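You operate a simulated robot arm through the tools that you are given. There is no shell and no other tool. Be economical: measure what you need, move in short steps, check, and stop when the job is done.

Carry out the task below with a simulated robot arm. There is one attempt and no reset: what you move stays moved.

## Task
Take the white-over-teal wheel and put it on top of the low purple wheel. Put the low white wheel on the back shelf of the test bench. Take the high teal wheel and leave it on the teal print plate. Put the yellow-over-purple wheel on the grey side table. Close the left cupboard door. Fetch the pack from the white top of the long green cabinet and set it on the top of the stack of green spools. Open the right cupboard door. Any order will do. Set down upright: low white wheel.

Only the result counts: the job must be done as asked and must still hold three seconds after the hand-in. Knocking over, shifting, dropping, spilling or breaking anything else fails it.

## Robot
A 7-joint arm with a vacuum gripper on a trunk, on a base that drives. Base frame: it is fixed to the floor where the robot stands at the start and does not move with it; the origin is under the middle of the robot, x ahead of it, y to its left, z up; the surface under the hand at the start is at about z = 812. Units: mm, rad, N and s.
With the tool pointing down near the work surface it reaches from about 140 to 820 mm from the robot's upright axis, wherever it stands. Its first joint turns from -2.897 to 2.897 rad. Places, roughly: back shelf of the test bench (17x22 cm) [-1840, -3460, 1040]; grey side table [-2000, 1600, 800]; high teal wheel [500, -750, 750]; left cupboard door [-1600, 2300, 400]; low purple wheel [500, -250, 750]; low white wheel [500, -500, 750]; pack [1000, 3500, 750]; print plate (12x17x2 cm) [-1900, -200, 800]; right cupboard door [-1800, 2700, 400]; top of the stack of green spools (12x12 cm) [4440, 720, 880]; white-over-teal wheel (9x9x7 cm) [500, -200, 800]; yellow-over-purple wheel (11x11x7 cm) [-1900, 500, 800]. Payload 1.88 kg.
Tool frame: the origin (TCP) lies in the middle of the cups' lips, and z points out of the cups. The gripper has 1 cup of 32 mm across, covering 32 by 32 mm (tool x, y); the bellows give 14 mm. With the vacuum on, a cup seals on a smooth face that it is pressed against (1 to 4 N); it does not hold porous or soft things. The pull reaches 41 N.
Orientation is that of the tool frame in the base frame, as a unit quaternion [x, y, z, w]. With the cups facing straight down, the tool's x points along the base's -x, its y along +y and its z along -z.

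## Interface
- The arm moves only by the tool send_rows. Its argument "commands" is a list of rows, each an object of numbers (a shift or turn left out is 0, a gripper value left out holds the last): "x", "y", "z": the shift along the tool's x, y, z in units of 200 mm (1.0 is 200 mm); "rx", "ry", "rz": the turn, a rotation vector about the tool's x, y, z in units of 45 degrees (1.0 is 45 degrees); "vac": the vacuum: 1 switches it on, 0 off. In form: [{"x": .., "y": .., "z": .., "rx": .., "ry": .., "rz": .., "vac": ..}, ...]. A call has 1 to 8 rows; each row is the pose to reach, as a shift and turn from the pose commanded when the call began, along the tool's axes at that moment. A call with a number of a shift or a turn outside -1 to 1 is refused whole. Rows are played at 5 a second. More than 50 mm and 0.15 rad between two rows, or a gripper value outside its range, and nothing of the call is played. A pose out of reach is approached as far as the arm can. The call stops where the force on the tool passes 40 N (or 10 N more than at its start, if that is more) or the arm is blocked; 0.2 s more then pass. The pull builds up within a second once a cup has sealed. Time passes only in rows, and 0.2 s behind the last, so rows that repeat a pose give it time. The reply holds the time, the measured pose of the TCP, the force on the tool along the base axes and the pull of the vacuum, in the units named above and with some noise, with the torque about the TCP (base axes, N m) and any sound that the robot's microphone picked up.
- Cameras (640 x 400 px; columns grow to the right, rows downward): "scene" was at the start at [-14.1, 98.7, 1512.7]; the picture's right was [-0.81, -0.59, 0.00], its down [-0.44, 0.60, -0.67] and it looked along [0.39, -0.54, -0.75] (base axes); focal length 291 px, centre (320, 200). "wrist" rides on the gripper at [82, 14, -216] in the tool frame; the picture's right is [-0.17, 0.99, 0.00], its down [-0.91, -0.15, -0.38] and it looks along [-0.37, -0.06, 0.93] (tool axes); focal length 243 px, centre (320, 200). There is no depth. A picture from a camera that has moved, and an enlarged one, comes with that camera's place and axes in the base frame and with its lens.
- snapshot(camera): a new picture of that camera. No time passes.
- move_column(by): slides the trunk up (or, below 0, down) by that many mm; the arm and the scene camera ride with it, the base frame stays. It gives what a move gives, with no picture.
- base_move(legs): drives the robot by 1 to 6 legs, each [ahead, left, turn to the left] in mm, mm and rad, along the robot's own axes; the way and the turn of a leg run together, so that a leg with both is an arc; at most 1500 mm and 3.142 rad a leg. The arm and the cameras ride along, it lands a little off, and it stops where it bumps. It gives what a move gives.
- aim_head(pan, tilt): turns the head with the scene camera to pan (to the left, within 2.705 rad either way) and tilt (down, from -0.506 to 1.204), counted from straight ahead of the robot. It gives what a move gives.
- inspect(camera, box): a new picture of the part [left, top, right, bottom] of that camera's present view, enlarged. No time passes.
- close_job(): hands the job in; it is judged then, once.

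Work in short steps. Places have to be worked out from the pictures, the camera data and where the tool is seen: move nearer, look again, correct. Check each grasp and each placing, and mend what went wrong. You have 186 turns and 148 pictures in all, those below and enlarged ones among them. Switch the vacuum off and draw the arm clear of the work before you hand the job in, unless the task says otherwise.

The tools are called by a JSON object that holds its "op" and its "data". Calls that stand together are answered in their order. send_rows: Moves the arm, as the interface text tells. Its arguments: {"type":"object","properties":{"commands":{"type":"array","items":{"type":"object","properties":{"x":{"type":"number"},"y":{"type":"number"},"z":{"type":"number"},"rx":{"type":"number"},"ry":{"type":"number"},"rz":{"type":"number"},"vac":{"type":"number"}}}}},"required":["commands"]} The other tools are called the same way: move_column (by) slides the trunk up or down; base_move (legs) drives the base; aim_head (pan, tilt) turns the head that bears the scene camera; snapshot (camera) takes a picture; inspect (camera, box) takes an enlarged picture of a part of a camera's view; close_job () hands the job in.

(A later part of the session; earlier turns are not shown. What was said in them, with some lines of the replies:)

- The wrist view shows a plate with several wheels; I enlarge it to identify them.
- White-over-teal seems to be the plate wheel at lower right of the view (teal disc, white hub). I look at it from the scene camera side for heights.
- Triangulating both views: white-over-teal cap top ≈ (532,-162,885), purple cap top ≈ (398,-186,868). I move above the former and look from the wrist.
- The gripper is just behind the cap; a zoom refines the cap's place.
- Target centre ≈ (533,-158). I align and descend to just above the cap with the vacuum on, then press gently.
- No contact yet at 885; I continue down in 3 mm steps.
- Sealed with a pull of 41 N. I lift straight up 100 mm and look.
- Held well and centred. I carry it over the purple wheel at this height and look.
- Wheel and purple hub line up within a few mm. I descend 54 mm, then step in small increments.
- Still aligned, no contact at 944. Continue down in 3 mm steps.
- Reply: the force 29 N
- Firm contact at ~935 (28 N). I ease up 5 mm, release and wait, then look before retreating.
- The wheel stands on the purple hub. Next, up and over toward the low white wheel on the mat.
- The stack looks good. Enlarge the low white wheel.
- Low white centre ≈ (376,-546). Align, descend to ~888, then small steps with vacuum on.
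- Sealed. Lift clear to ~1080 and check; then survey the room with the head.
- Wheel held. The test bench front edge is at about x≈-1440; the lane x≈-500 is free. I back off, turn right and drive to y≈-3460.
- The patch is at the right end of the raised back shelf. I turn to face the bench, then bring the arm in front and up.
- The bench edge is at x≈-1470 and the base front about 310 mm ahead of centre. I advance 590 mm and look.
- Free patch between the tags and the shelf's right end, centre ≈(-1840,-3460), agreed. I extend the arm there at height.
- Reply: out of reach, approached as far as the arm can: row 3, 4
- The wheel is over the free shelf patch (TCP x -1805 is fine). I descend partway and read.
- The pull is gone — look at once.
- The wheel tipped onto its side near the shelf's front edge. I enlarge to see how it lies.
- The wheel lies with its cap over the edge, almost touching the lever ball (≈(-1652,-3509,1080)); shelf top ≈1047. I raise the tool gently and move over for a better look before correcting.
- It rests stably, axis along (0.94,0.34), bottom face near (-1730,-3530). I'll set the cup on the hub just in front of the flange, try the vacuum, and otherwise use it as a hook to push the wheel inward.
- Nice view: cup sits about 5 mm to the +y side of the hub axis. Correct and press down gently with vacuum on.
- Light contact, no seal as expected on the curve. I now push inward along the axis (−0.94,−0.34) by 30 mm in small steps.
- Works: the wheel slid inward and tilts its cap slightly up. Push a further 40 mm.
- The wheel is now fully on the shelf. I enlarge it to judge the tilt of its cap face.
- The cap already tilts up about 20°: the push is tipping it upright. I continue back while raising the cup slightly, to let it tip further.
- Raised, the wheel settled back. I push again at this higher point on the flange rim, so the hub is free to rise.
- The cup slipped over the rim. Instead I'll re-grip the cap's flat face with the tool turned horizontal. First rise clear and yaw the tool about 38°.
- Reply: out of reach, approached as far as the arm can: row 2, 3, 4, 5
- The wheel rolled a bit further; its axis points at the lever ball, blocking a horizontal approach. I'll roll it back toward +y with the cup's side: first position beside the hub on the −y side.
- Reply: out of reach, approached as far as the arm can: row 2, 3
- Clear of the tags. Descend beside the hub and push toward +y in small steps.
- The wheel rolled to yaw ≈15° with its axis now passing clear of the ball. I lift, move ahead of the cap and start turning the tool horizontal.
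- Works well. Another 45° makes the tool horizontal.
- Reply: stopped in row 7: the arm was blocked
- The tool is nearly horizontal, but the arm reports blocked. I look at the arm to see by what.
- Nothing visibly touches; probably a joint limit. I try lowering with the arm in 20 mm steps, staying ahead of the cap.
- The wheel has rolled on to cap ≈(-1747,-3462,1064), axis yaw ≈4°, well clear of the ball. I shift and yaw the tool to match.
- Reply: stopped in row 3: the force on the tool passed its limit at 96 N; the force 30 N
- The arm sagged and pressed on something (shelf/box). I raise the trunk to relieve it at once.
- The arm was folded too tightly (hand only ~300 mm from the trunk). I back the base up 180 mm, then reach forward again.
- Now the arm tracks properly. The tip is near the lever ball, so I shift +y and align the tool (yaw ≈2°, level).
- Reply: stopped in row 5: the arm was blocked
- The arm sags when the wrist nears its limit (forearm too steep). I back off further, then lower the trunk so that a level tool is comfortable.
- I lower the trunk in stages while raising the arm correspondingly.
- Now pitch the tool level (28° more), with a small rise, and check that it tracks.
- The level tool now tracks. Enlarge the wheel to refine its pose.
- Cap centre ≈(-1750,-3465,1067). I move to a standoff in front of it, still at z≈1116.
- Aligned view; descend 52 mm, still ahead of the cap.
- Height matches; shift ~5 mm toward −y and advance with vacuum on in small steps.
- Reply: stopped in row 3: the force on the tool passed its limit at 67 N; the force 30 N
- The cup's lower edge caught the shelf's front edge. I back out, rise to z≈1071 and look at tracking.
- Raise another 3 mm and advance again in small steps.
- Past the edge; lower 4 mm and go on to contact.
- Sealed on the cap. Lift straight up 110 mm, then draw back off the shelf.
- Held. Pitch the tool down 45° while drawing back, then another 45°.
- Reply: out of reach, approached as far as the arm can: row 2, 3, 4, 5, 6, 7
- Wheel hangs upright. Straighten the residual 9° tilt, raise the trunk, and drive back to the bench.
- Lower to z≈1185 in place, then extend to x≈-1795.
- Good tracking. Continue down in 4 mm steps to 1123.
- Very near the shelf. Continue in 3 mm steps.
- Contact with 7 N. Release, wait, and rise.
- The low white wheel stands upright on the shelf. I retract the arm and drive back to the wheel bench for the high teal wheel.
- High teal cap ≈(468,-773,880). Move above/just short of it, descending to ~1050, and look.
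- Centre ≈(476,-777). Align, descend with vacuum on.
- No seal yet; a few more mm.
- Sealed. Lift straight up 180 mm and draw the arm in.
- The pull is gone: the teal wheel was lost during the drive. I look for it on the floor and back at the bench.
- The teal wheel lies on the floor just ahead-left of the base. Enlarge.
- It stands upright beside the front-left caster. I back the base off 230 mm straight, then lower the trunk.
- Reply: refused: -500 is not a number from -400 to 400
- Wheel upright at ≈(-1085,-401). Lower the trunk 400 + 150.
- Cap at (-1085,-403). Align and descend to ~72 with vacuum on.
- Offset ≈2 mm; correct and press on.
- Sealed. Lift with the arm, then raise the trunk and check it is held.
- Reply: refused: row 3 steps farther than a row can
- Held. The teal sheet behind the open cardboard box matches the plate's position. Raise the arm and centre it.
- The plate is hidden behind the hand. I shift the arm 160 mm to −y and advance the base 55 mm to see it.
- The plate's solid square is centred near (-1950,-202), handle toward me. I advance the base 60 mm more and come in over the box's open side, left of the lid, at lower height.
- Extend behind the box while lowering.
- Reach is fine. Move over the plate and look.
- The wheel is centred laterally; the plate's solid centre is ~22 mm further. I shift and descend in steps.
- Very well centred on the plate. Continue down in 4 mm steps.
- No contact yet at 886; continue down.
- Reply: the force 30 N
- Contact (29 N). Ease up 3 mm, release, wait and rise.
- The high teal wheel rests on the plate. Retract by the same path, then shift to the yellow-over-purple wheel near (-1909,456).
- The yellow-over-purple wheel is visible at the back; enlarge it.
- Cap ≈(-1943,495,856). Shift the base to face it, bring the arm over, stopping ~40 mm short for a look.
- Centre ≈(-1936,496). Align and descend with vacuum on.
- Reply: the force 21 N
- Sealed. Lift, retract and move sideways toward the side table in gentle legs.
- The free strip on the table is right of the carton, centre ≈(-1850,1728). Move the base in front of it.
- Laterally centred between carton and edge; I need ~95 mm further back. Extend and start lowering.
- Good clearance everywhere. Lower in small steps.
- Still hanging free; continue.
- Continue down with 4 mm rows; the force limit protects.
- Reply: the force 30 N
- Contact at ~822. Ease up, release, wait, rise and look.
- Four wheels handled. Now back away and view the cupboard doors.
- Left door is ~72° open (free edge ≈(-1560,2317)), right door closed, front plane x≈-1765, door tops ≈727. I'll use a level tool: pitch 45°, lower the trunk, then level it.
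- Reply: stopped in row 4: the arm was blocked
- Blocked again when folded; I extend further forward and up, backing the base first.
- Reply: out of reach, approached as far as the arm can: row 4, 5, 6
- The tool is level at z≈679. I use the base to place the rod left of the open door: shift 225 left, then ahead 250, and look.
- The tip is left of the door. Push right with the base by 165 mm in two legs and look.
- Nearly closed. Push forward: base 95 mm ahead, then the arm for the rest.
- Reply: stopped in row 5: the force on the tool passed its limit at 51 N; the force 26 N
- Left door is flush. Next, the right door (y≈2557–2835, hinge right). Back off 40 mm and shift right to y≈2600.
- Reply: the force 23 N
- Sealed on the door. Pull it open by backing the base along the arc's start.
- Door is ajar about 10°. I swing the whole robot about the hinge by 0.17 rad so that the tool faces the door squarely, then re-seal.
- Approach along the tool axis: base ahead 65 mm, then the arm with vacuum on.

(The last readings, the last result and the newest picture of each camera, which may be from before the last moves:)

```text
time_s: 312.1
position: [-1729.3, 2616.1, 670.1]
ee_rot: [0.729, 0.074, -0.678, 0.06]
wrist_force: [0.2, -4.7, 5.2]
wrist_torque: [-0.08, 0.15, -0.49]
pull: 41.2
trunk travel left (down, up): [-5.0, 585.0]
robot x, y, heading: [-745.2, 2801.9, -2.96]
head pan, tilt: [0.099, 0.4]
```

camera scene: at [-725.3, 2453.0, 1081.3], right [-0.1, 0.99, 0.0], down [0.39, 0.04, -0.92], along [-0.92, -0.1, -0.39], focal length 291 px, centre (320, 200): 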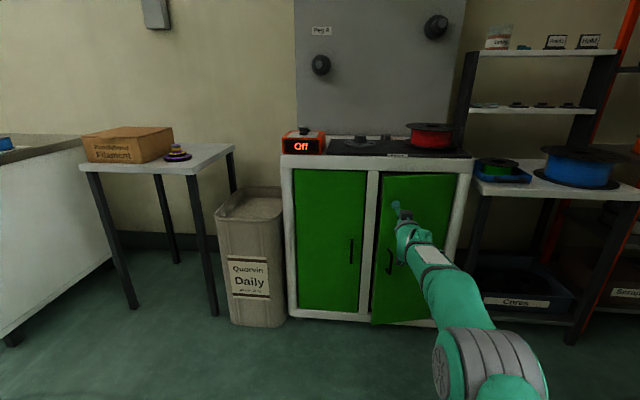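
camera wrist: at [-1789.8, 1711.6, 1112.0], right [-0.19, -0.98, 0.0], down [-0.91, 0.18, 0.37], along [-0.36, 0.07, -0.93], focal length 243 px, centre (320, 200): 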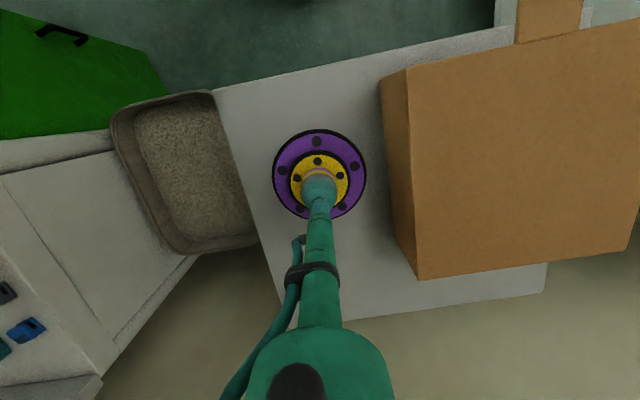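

Sealed squarely. Swing about the hinge in 0.25 rad legs.

{"op": "base_move", "data": {"legs": [[-54, -249, 0.25], [-54, -249, 0.25]]}}

{"op": "snapshot", "data": {"camera": "scene"}}

```text
time_s: 315.4
position: [-1640.1, 2675.7, 669.0]
ee_rot: [0.692, 0.247, -0.642, 0.221]
wrist_force: [5.8, -10.6, -1.3]
wrist_torque: [-0.05, 0.05, 0.0]
pull: 40.4
trunk travel left (down, up): [-5.0, 585.0]
robot x, y, heading: [-854.3, 3301.7, -2.477]
head pan, tilt: [0.099, 0.4]
```

```text
28 pictures are left
camera scene: at [-769.5, 3141.2, 1081.1], right [-0.69, 0.72, 0.0], down [0.28, 0.27, -0.92], along [-0.67, -0.64, -0.39], focal length 291 px, centre (320, 200)
```

scene: 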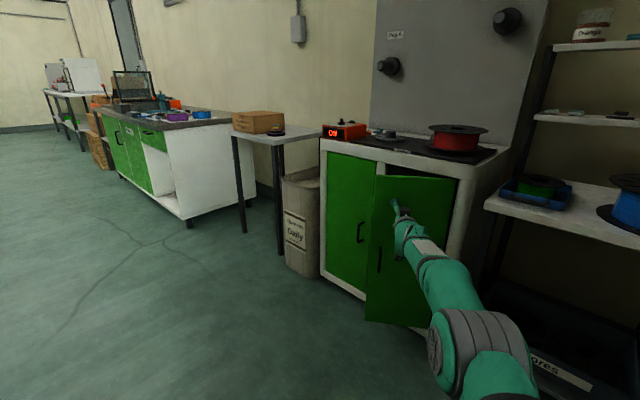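

The door is open ~38° and still sealed. Continue another 0.25 rad and check.

{"op": "base_move", "data": {"legs": [[-49, -251, 0.25]]}}

{"op": "aim_head", "data": {"pan": -0.5, "tilt": 0.4}}

{"op": "snapshot", "data": {"camera": "scene"}}

```text
time_s: 317.2
position: [-1602.3, 2708.0, 668.3]
ee_rot: [0.656, 0.331, -0.609, 0.298]
wrist_force: [5.6, -6.4, -0.8]
wrist_torque: [-0.05, -0.01, 0.13]
pull: 40.7
trunk travel left (down, up): [-5.0, 585.0]
robot x, y, heading: [-990.8, 3508.0, -2.225]
head pan, tilt: [0.099, 0.4]
```

```text
time_s: 318.2
position: [-1602.2, 2710.4, 668.9]
ee_rot: [0.656, 0.331, -0.609, 0.299]
wrist_force: [0.6, -0.6, -0.4]
wrist_torque: [-0.01, 0.12, 0.06]
pull: 40.8
trunk travel left (down, up): [-5.0, 585.0]
robot x, y, heading: [-991.1, 3505.2, -2.229]
head pan, tilt: [-0.499, 0.4]
```

```text
27 pictures are left
camera scene: at [-910.7, 3416.0, 1081.2], right [-0.4, 0.92, 0.0], down [0.36, 0.16, -0.92], along [-0.84, -0.37, -0.39], focal length 291 px, centre (320, 200)
```

scene: 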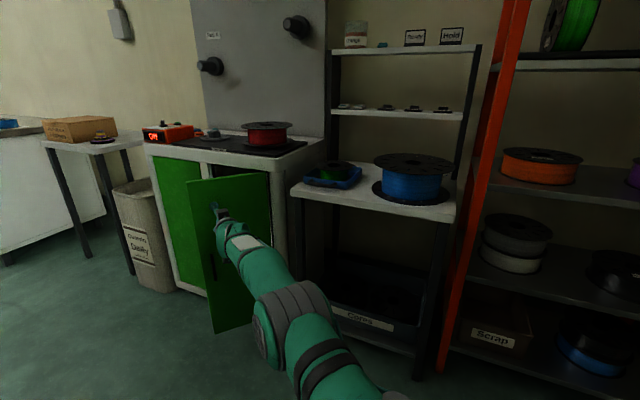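

Plenty of room. Another 0.25 + 0.15 rad.

{"op": "base_move", "data": {"legs": [[-51, -251, 0.25], [-30, -150, 0.15]]}}

{"op": "snapshot", "data": {"camera": "scene"}}

```text
time_s: 321.1
position: [-1575.8, 2788.5, 668.4]
ee_rot: [0.579, 0.451, -0.54, 0.412]
wrist_force: [10.1, -3.2, 0.6]
wrist_torque: [-0.05, -0.03, 0.04]
pull: 40.9
trunk travel left (down, up): [-5.0, 585.0]
robot x, y, heading: [-1314.3, 3760.0, -1.837]
head pan, tilt: [-0.499, 0.4]
```

```text
26 pictures are left
camera scene: at [-1205.3, 3705.7, 1081.2], right [-0.72, 0.69, 0.0], down [0.27, 0.28, -0.92], along [-0.64, -0.66, -0.39], focal length 291 px, centre (320, 200)
```

scene: 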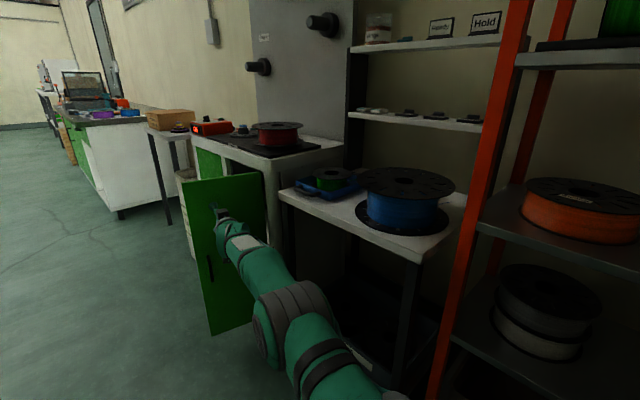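

Door is open ~75°. Release the vacuum, draw back, and move away.

{"op": "send_rows", "data": {"commands": [{"vac": 0}, {"z": 0.0}, {"z": 0.0}, {"z": 0.0}, {"z": -0.1}, {"z": -0.3}, {"z": -0.5}]}}

{"op": "base_move", "data": {"legs": [[0, 500, 0], [0, 400, 0]]}}

{"op": "aim_head", "data": {"pan": -0.6, "tilt": 0.4}}

{"op": "snapshot", "data": {"camera": "scene"}}

```text
time_s: 322.7
position: [-1552.6, 2885.4, 675.3]
ee_rot: [0.579, 0.452, -0.539, 0.412]
wrist_force: [0.1, 0.2, -1.0]
wrist_torque: [-0.08, -0.03, 0.04]
pull: 0.0
trunk travel left (down, up): [-5.0, 585.0]
robot x, y, heading: [-1312.1, 3760.4, -1.835]
head pan, tilt: [-0.499, 0.4]
```

```text
time_s: 327.8
position: [-683.5, 2645.2, 676.0]
ee_rot: [0.58, 0.45, -0.541, 0.411]
wrist_force: [-0.2, -0.3, 0.6]
wrist_torque: [0.0, 0.02, -0.04]
pull: 0.0
trunk travel left (down, up): [-5.0, 585.0]
robot x, y, heading: [-445.0, 3514.5, -1.842]
head pan, tilt: [-0.499, 0.4]
```

```text
time_s: 328.4
position: [-685.3, 2646.2, 675.6]
ee_rot: [0.581, 0.45, -0.541, 0.41]
wrist_force: [0.6, -0.2, -0.1]
wrist_torque: [-0.01, -0.01, 0.02]
pull: 0.1
trunk travel left (down, up): [-5.0, 585.0]
robot x, y, heading: [-439.4, 3517.7, -1.837]
head pan, tilt: [-0.6, 0.4]
```

```text
25 pictures are left
camera scene: at [-339.3, 3472.2, 1081.2], right [-0.64, 0.76, 0.0], down [0.3, 0.25, -0.92], along [-0.7, -0.59, -0.39], focal length 291 px, centre (320, 200)
```

scene: 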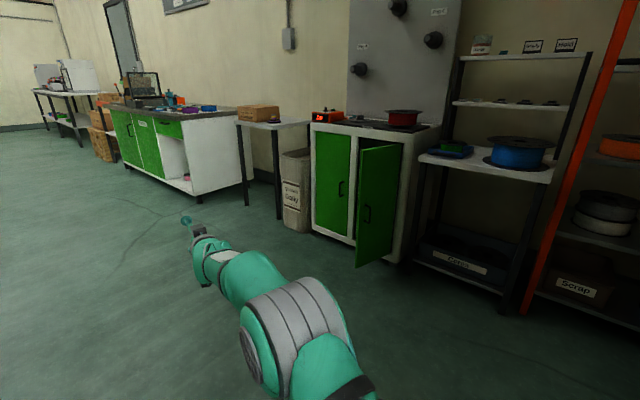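

Both doors look right. Now restore the arm: pitch down in two steps while raising the trunk.

{"op": "send_rows", "data": {"commands": [{"x": -0.15, "z": -0.15, "ry": 0.16}, {"x": -0.3, "z": -0.3, "ry": 0.32}, {"x": -0.4, "z": -0.45, "ry": 0.48}, {"x": -0.5, "z": -0.6, "ry": 0.64}, {"x": -0.5, "z": -0.75, "ry": 0.8}, {"x": -0.5, "z": -0.9, "ry": 0.96}, {"x": -0.5, "z": -0.9, "ry": 1.0}]}}

{"op": "move_column", "data": {"by": 400}}

{"op": "send_rows", "data": {"commands": [{"ry": 0.18}, {"ry": 0.36}, {"ry": 0.54}, {"ry": 0.72}, {"ry": 0.9}, {"ry": 1.0}, {"ry": 1.0}]}}

```text
time_s: 330.0
position: [-637.3, 2812.7, 789.8]
ee_rot: [0.743, 0.573, -0.277, 0.206]
wrist_force: [0.0, 0.0, -0.1]
wrist_torque: [-0.01, 0.0, -0.02]
pull: 0.1
out of reach, approached as far as the arm can: row 2
trunk travel left (down, up): [-5.0, 585.0]
robot x, y, heading: [-442.3, 3518.1, -1.842]
head pan, tilt: [-0.6, 0.4]
```

```text
time_s: 333.9
position: [-638.1, 2813.7, 1188.1]
ee_rot: [0.743, 0.573, -0.277, 0.207]
wrist_force: [0.5, 1.3, -0.8]
wrist_torque: [-0.03, -0.01, -0.01]
pull: 0.1
trunk travel left (down, up): [-405.0, 185.0]
robot x, y, heading: [-440.3, 3520.8, -1.837]
head pan, tilt: [-0.6, 0.4]
```

```text
time_s: 335.4
position: [-616.7, 2881.7, 1121.1]
ee_rot: [0.792, 0.609, 0.027, -0.028]
wrist_force: [0.3, -0.5, -0.2]
wrist_torque: [-0.04, -0.01, 0.01]
pull: 0.0
out of reach, approached as far as the arm can: row 4, 5, 6, 7
trunk travel left (down, up): [-405.0, 185.0]
robot x, y, heading: [-439.8, 3521.7, -1.843]
head pan, tilt: [-0.6, 0.4]
```

Retract the arm and drive to the long green cabinet, facing it near x=1000.

{"op": "send_rows", "data": {"commands": [{"x": 0.2, "ry": -0.05}, {"x": 0.4, "ry": -0.1}, {"x": 0.6, "ry": -0.1}, {"x": 0.8, "ry": -0.1}, {"x": 1.0, "ry": -0.1}]}}

{"op": "base_move", "data": {"legs": [[360, 0, 0], [0, 800, 0], [0, 790, 0], [0, 0, -1.435], [0, 0, -1.435]]}}

{"op": "aim_head", "data": {"pan": 0.1, "tilt": 0.5}}

{"op": "snapshot", "data": {"camera": "scene"}}

```text
time_s: 336.6
position: [-567.1, 3076.1, 1139.8]
ee_rot: [0.793, 0.609, -0.002, -0.005]
wrist_force: [-0.3, -0.2, -0.7]
wrist_torque: [0.07, 0.0, -0.01]
pull: 0.1
trunk travel left (down, up): [-405.0, 185.0]
robot x, y, heading: [-445.2, 3520.7, -1.841]
head pan, tilt: [-0.6, 0.4]
```

```text
time_s: 353.7
position: [1006.1, 3196.1, 1141.1]
ee_rot: [0.712, -0.702, 0.004, -0.004]
wrist_force: [-0.4, 0.1, 0.1]
wrist_torque: [0.02, 0.02, 0.03]
pull: 0.1
trunk travel left (down, up): [-405.0, 185.0]
robot x, y, heading: [1004.3, 2735.0, 1.575]
head pan, tilt: [-0.6, 0.4]
```

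```text
time_s: 354.8
position: [1006.1, 3196.2, 1140.2]
ee_rot: [0.713, -0.701, 0.004, -0.003]
wrist_force: [-1.0, -0.3, -0.8]
wrist_torque: [-0.02, 0.0, 0.0]
pull: 0.1
trunk travel left (down, up): [-405.0, 185.0]
robot x, y, heading: [1006.2, 2736.5, 1.575]
head pan, tilt: [0.099, 0.499]
```

```text
24 pictures are left
camera scene: at [833.3, 2764.3, 1472.1], right [0.99, 0.1, 0.0], down [0.05, -0.48, -0.88], along [-0.09, 0.87, -0.48], focal length 291 px, centre (320, 200)
```

scene: 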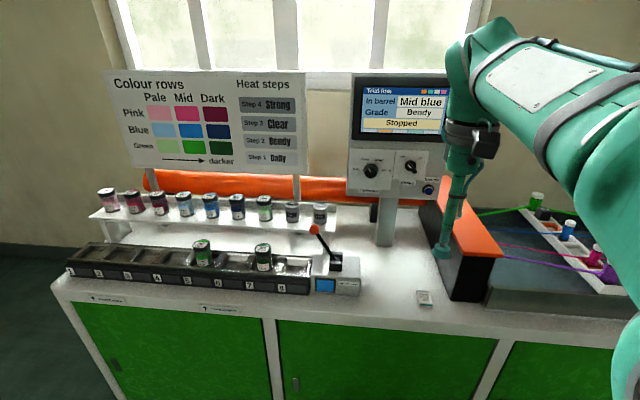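

A small item on the front of the white top may be the pack; enlarge.

{"op": "inspect", "data": {"camera": "scene", "box": [380, 250, 470, 330]}}

{"op": "snapshot", "data": {"camera": "wrist"}}

```text
5.00 times, centred on (425, 290) of scene
camera zoom: at [833.3, 2764.3, 1472.1], right [0.99, 0.1, 0.0], down [0.05, -0.48, -0.88], along [-0.09, 0.87, -0.48], focal length 1453 px, centre (-205, -250)
```

zoom: 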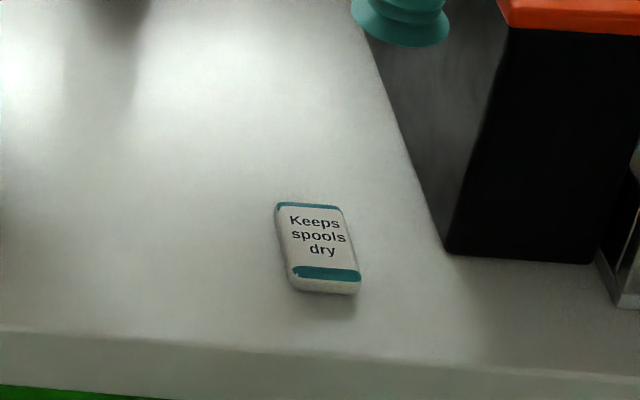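

```text
22 pictures are left
camera wrist: at [991.2, 3114.1, 1356.2], right [-0.99, 0.15, -0.01], down [0.14, 0.92, 0.38], along [0.07, 0.37, -0.93], focal length 243 px, centre (320, 200)
```

wrist: 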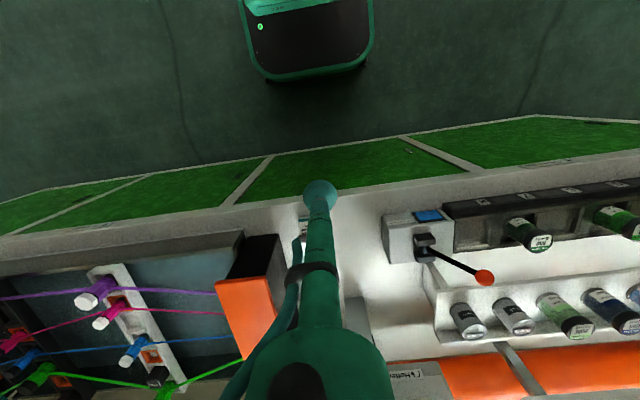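

The pack ("Keeps spools dry") is at ≈(1097,3450,745). Align the base and bring the tool above, just short of it.

{"op": "base_move", "data": {"legs": [[60, -92, 0]]}}

{"op": "send_rows", "data": {"commands": [{"x": -0.15, "z": 0.15}, {"x": -0.3, "z": 0.32}, {"x": -0.45, "z": 0.5}, {"x": -0.6, "z": 0.68}, {"x": -0.75, "z": 0.86}, {"x": -0.78, "z": 1.0}]}}

{"op": "send_rows", "data": {"commands": [{"z": 0.2}, {"z": 0.4}, {"z": 0.4}]}}

{"op": "inspect", "data": {"camera": "wrist", "box": [240, 110, 400, 240]}}

```text
time_s: 356.0
position: [1100.0, 3257.7, 1140.3]
ee_rot: [0.713, -0.701, 0.004, -0.003]
wrist_force: [-0.2, -0.1, -0.3]
wrist_torque: [0.01, -0.01, -0.03]
pull: 0.0
trunk travel left (down, up): [-405.0, 185.0]
robot x, y, heading: [1101.1, 2797.1, 1.576]
head pan, tilt: [0.099, 0.499]
```

```text
time_s: 357.4
position: [1099.2, 3412.5, 938.7]
ee_rot: [0.713, -0.701, 0.004, -0.004]
wrist_force: [-0.2, -0.3, 0.2]
wrist_torque: [-0.02, -0.03, -0.03]
pull: 0.0
trunk travel left (down, up): [-405.0, 185.0]
robot x, y, heading: [1100.4, 2798.0, 1.573]
head pan, tilt: [0.099, 0.499]
```

```text
time_s: 358.2
position: [1100.2, 3413.6, 863.4]
ee_rot: [0.713, -0.701, 0.004, -0.004]
wrist_force: [-0.2, 0.7, -0.2]
wrist_torque: [-0.02, 0.03, -0.04]
pull: 0.1
trunk travel left (down, up): [-405.0, 185.0]
robot x, y, heading: [1096.5, 2796.4, 1.573]
head pan, tilt: [0.099, 0.499]
```

```text
3.08 times, centred on (320, 175) of wrist
camera zoom: at [1085.7, 3332.0, 1079.9], right [-0.99, 0.15, -0.01], down [0.13, 0.92, 0.38], along [0.07, 0.37, -0.93], focal length 746 px, centre (320, 277)
```

zoom: 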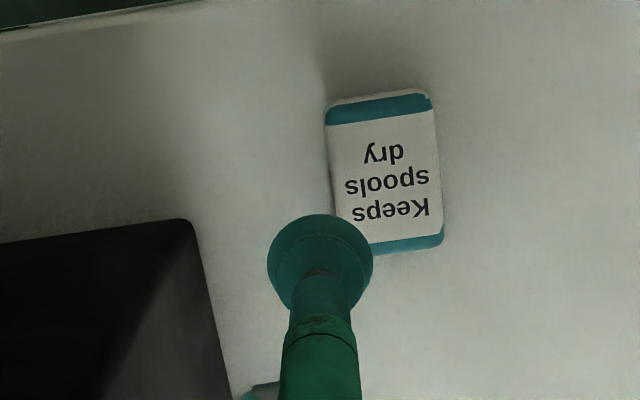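

Two views agree: pack centre (1076,3404), top ≈800. Align and descend with vacuum on.

{"op": "send_rows", "data": {"commands": [{"x": 0.043, "y": 0.12}, {"x": 0.043, "y": 0.12, "z": 0.15}, {"x": 0.043, "y": 0.12, "z": 0.24, "vac": 1}, {"x": 0.043, "y": 0.12, "z": 0.28}, {"x": 0.043, "y": 0.12, "z": 0.3}, {"x": 0.043, "y": 0.12, "z": 0.315}, {"x": 0.043, "y": 0.12, "z": 0.315}]}}

```text
time_s: 359.8
position: [1076.9, 3406.2, 800.9]
ee_rot: [0.713, -0.701, 0.001, -0.005]
wrist_force: [2.8, 1.9, 33.3]
wrist_torque: [-0.02, 0.24, 0.05]
pull: 40.6
trunk travel left (down, up): [-405.0, 185.0]
robot x, y, heading: [1097.5, 2796.1, 1.576]
head pan, tilt: [0.099, 0.499]
```

Sealed. Lift, retract, back away, turn toward +x in gentle legs and drive.

{"op": "send_rows", "data": {"commands": [{"z": -0.1}, {"z": -0.3}, {"z": -0.5, "x": 0.1}, {"z": -0.7, "x": 0.25}, {"z": -0.9, "x": 0.4}, {"z": -1.0, "x": 0.6}, {"z": -1.0, "x": 0.8}]}}

{"op": "base_move", "data": {"legs": [[-400, 0, 0], [0, 0, -0.8], [0, 0, -0.775]]}}

{"op": "aim_head", "data": {"pan": -0.35, "tilt": 0.3}}

{"op": "snapshot", "data": {"camera": "scene"}}

```text
time_s: 361.4
position: [1076.2, 3244.3, 998.2]
ee_rot: [0.713, -0.701, 0.004, -0.003]
wrist_force: [0.0, -0.3, 0.6]
wrist_torque: [-0.02, -0.02, 0.01]
pull: 40.7
trunk travel left (down, up): [-405.0, 185.0]
robot x, y, heading: [1101.6, 2797.6, 1.58]
head pan, tilt: [0.099, 0.499]
```

```text
time_s: 367.9
position: [1550.3, 2432.9, 998.2]
ee_rot: [-0.017, 1.0, -0.004, 0.001]
wrist_force: [0.4, 0.9, -1.0]
wrist_torque: [-0.01, -0.03, -0.02]
pull: 40.8
trunk travel left (down, up): [-405.0, 185.0]
robot x, y, heading: [1106.6, 2403.1, 0.024]
head pan, tilt: [0.099, 0.499]
```

```text
time_s: 368.8
position: [1551.6, 2433.8, 998.9]
ee_rot: [-0.017, 1.0, -0.005, 0.001]
wrist_force: [0.9, 0.1, -0.4]
wrist_torque: [0.0, 0.03, -0.03]
pull: 39.9
trunk travel left (down, up): [-405.0, 185.0]
robot x, y, heading: [1101.2, 2401.8, 0.022]
head pan, tilt: [-0.351, 0.3]
```

```text
20 pictures are left
camera scene: at [1127.5, 2532.6, 1490.5], right [-0.32, -0.95, 0.0], down [-0.28, 0.09, -0.96], along [0.91, -0.31, -0.3], focal length 291 px, centre (320, 200)
```

scene: 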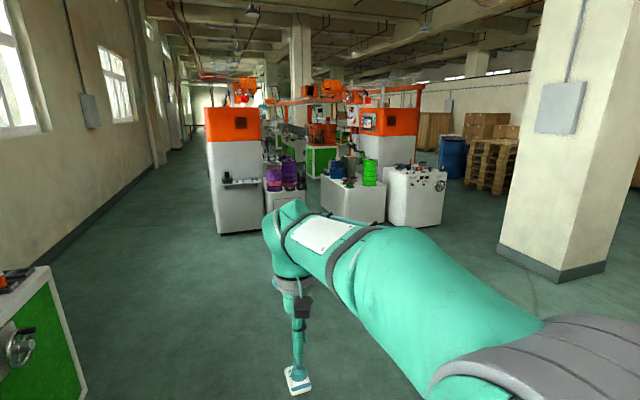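

Pack held. The green spool stack is at the expected place; the diagonal floor is clear. Drive in four gentle legs.

{"op": "base_move", "data": {"legs": [[590, -435, -0.005], [590, -435, -0.005], [590, -435, -0.005], [590, -435, -0.005]]}}

{"op": "aim_head", "data": {"pan": 0.0, "tilt": 0.5}}

{"op": "snapshot", "data": {"camera": "scene"}}

```text
time_s: 383.6
position: [3938.8, 729.2, 998.5]
ee_rot: [-0.005, 1.0, -0.005, 0.0]
wrist_force: [0.7, -0.5, -0.1]
wrist_torque: [0.01, 0.01, -0.01]
pull: 40.7
trunk travel left (down, up): [-405.0, 185.0]
robot x, y, heading: [3490.0, 707.3, 0.004]
head pan, tilt: [-0.351, 0.3]
```

```text
time_s: 384.4
position: [3939.0, 729.1, 997.8]
ee_rot: [-0.006, 1.0, -0.005, -0.001]
wrist_force: [-0.6, -0.3, 0.1]
wrist_torque: [0.0, 0.01, -0.01]
pull: 40.9
trunk travel left (down, up): [-405.0, 185.0]
robot x, y, heading: [3487.9, 705.7, -0.003]
head pan, tilt: [0.0, 0.499]
```

```text
19 pictures are left
camera scene: at [3521.1, 869.8, 1472.1], right [0.0, -1.0, 0.0], down [-0.48, 0.0, -0.88], along [0.88, 0.0, -0.48], focal length 291 px, centre (320, 200)
```

scene: 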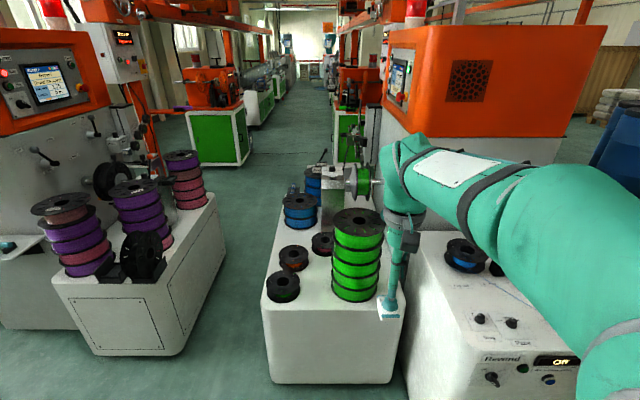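

The stack top matches (4445,728,880). Advance 260 mm and look closer.

{"op": "base_move", "data": {"legs": [[130, 0, 0], [130, 0, 0]]}}

{"op": "inspect", "data": {"camera": "scene", "box": [280, 180, 440, 330]}}

{"op": "snapshot", "data": {"camera": "wrist"}}

```text
time_s: 386.6
position: [4206.4, 728.1, 998.6]
ee_rot: [-0.004, 1.0, -0.005, 0.0]
wrist_force: [-1.4, 0.3, 0.6]
wrist_torque: [0.01, 0.01, 0.03]
pull: 40.3
trunk travel left (down, up): [-405.0, 185.0]
robot x, y, heading: [3758.8, 709.4, -0.004]
head pan, tilt: [0.0, 0.499]
```

```text
2.67 times, centred on (360, 255) of scene
camera zoom: at [3789.0, 870.5, 1472.1], right [0.0, -1.0, 0.0], down [-0.48, 0.0, -0.88], along [0.88, 0.0, -0.48], focal length 775 px, centre (213, 53)
```

zoom: 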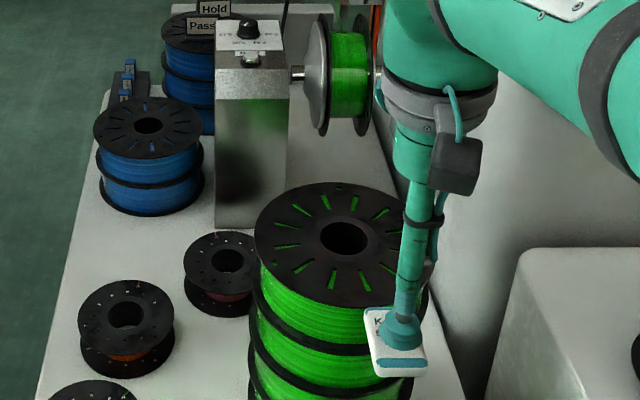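

```text
17 pictures are left
camera wrist: at [4124.2, 743.4, 1214.5], right [0.16, 0.99, -0.01], down [0.92, -0.14, 0.38], along [0.37, -0.07, -0.93], focal length 243 px, centre (320, 200)
```

wrist: 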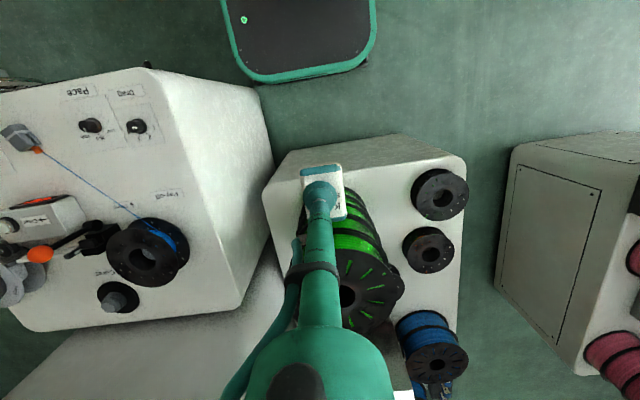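

The top flange is ~196 mm with a ~53 mm hole, so the pack must sit beside the hole. Target (4447,776): move above at current height.

{"op": "send_rows", "data": {"commands": [{"x": -0.2, "y": 0.08}, {"x": -0.4, "y": 0.16}, {"x": -0.6, "y": 0.24}, {"x": -0.8, "y": 0.24}, {"x": -1.0, "y": 0.24}]}}

{"op": "send_rows", "data": {"commands": [{"x": -0.2}, {"x": -0.2, "z": 0.15}, {"x": -0.2, "z": 0.3}, {"x": -0.2, "z": 0.3}]}}

{"op": "inspect", "data": {"camera": "wrist", "box": [220, 80, 440, 240]}}

{"op": "inspect", "data": {"camera": "scene", "box": [280, 180, 440, 300]}}

```text
time_s: 387.8
position: [4409.1, 774.0, 995.4]
ee_rot: [-0.003, 1.0, -0.004, 0.0]
wrist_force: [0.0, 0.5, 0.5]
wrist_torque: [0.0, -0.04, -0.01]
pull: 40.2
trunk travel left (down, up): [-405.0, 185.0]
robot x, y, heading: [3758.3, 707.9, -0.001]
head pan, tilt: [0.0, 0.499]
```

```text
time_s: 388.8
position: [4445.9, 776.4, 936.6]
ee_rot: [-0.004, 1.0, -0.006, 0.0]
wrist_force: [0.1, 1.2, -0.3]
wrist_torque: [-0.04, 0.0, 0.01]
pull: 40.3
trunk travel left (down, up): [-405.0, 185.0]
robot x, y, heading: [3761.0, 710.3, -0.005]
head pan, tilt: [0.0, 0.499]
```

```text
2.50 times, centred on (330, 160) of wrist
camera zoom: at [4364.1, 790.6, 1153.2], right [0.16, 0.99, -0.01], down [0.92, -0.14, 0.38], along [0.37, -0.07, -0.93], focal length 606 px, centre (295, 300)
```

zoom: 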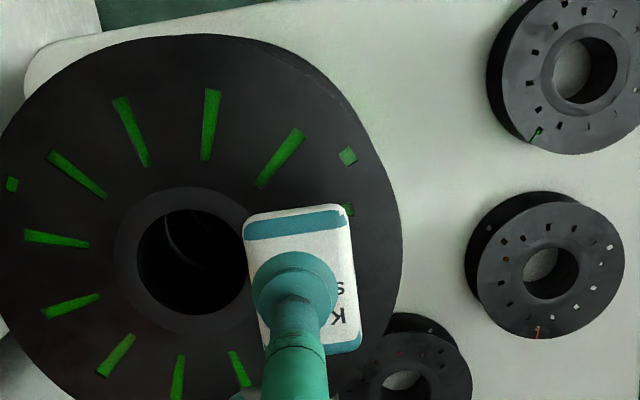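

```text
3.33 times, centred on (360, 240) of scene
camera zoom: at [3789.5, 870.6, 1472.1], right [0.0, -1.0, 0.0], down [-0.48, 0.0, -0.88], along [0.88, 0.0, -0.48], focal length 969 px, centre (187, 67)
```

zoom: 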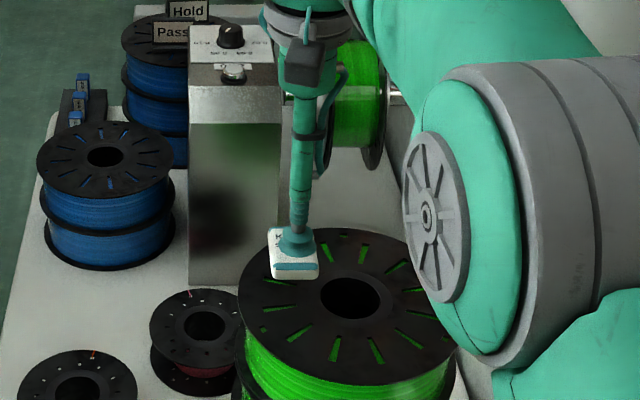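

The pack is ~49 mm from the hole centre; fine with +3 mm more. Descend to ~898, then step to contact.

{"op": "send_rows", "data": {"commands": [{"y": 0.015, "z": 0.1}, {"y": 0.015, "z": 0.17}, {"y": 0.015, "z": 0.19}, {"y": 0.015, "z": 0.21}, {"y": 0.015, "z": 0.21}]}}

{"op": "send_rows", "data": {"commands": [{"z": 0.015}, {"z": 0.03}, {"z": 0.03}]}}

```text
time_s: 390.0
position: [4444.6, 779.5, 894.7]
ee_rot: [-0.003, 1.0, -0.006, 0.0]
wrist_force: [-0.2, 0.1, -0.7]
wrist_torque: [-0.01, -0.01, -0.04]
pull: 40.6
trunk travel left (down, up): [-405.0, 185.0]
robot x, y, heading: [3759.8, 709.1, -0.002]
head pan, tilt: [0.0, 0.499]
```

```text
time_s: 390.8
position: [4445.9, 780.9, 891.7]
ee_rot: [-0.004, 1.0, -0.005, 0.003]
wrist_force: [4.4, 0.3, 18.8]
wrist_torque: [0.16, 0.05, -0.05]
pull: 41.0
trunk travel left (down, up): [-405.0, 185.0]
robot x, y, heading: [3757.6, 710.1, -0.002]
head pan, tilt: [0.0, 0.499]
```

Contact (19 N). Ease slightly, release, wait, rise and look.

{"op": "send_rows", "data": {"commands": [{"z": -0.01}, {"z": -0.01, "vac": 0}, {"z": -0.01}, {"z": -0.01}, {"z": -0.01}, {"z": -0.05}, {"z": -0.2}, {"z": -0.4}]}}

{"op": "inspect", "data": {"camera": "scene", "box": [280, 180, 440, 300]}}

```text
time_s: 392.6
position: [4445.5, 777.2, 970.6]
ee_rot: [-0.004, 1.0, -0.005, 0.0]
wrist_force: [0.4, -0.4, -1.0]
wrist_torque: [0.0, 0.01, 0.02]
pull: 0.0
trunk travel left (down, up): [-405.0, 185.0]
robot x, y, heading: [3758.5, 712.2, -0.005]
head pan, tilt: [0.0, 0.499]
```

```text
3.33 times, centred on (360, 240) of scene
camera zoom: at [3789.6, 870.5, 1472.1], right [0.0, -1.0, 0.0], down [-0.48, 0.0, -0.88], along [0.88, 0.0, -0.48], focal length 969 px, centre (187, 67)
```

zoom: 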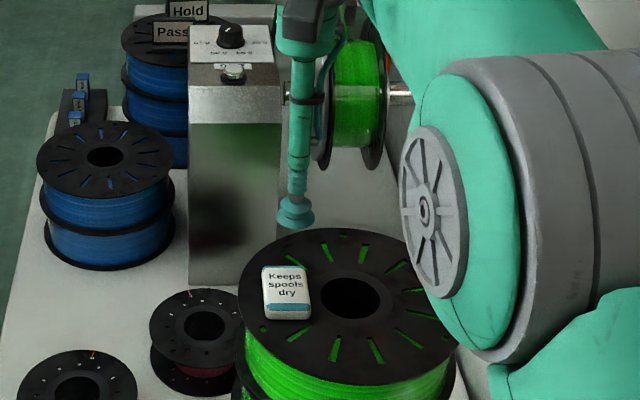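

The pack lies flat on the stack. I rise, retract the arm and back the base clear.

{"op": "send_rows", "data": {"commands": [{"z": -0.2}, {"z": -0.4}, {"z": -0.5, "x": 0.2}, {"z": -0.5, "x": 0.4}, {"z": -0.5, "x": 0.6}, {"z": -0.5, "x": 0.8}, {"z": -0.5, "x": 1.0}]}}

{"op": "base_move", "data": {"legs": [[-300, 0, 0]]}}

{"op": "snapshot", "data": {"camera": "scene"}}

```text
time_s: 394.2
position: [4245.0, 779.2, 1067.5]
ee_rot: [-0.004, 1.0, -0.005, 0.0]
wrist_force: [-0.9, -0.5, 0.5]
wrist_torque: [0.0, 0.05, 0.03]
pull: 0.0
trunk travel left (down, up): [-405.0, 185.0]
robot x, y, heading: [3761.6, 709.8, -0.006]
head pan, tilt: [0.0, 0.499]
```

```text
time_s: 396.2
position: [3947.5, 778.7, 1067.2]
ee_rot: [-0.002, 1.0, -0.005, 0.001]
wrist_force: [-0.2, 0.4, -0.3]
wrist_torque: [0.0, 0.03, 0.02]
pull: 0.0
trunk travel left (down, up): [-405.0, 185.0]
robot x, y, heading: [3461.3, 712.6, -0.007]
head pan, tilt: [0.0, 0.499]
```

```text
13 pictures are left
camera scene: at [3490.9, 872.0, 1472.1], right [-0.01, -1.0, 0.0], down [-0.48, 0.0, -0.88], along [0.88, -0.01, -0.48], focal length 291 px, centre (320, 200)
```

scene: 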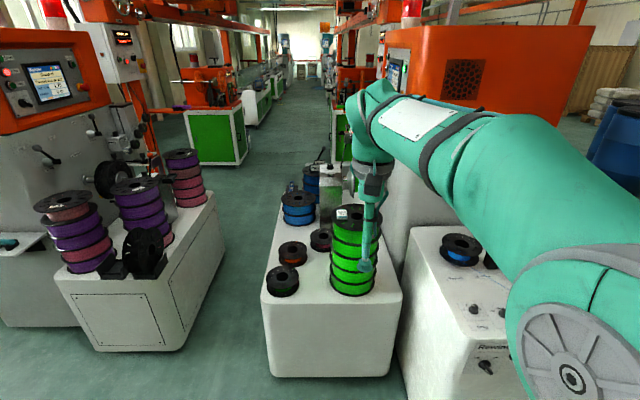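

All items are placed, the vacuum is off and the arm is clear. I hand in the job.

{"op": "close_job", "data": {}}

```text
The job is handed in.
```

I did all seven parts and handed the job in with the vacuum off and the arm clear, but two wheels slipped on the way and had to be picked up again. I checked each result in pictures as I finished it, not again just before the hand-in.

- **White-over-teal wheel:** it stands on top of the low purple wheel.
- **Low white wheel:** it stands upright on the back shelf of the test bench. It came loose there and fell on its side near the shelf edge, just short of a lever. I slid and rolled it clear, gripped it again and set it upright. While doing that, the tool pressed hard once downward at the shelf and once on its front edge; I saw nothing moved.
- **High teal wheel:** it sits centred on the teal print plate. It dropped to the floor while I was driving, and I picked it up from there.
- **Yellow-over-purple wheel:** it is on the grey side table, beside the carton.
- **Left cupboard door:** closed flush.
- **Right cupboard door:** open about 75°.
- **Pack:** it lies flat on the green spool stack, about 50 mm off centre so it does not rest over the spool's hole.
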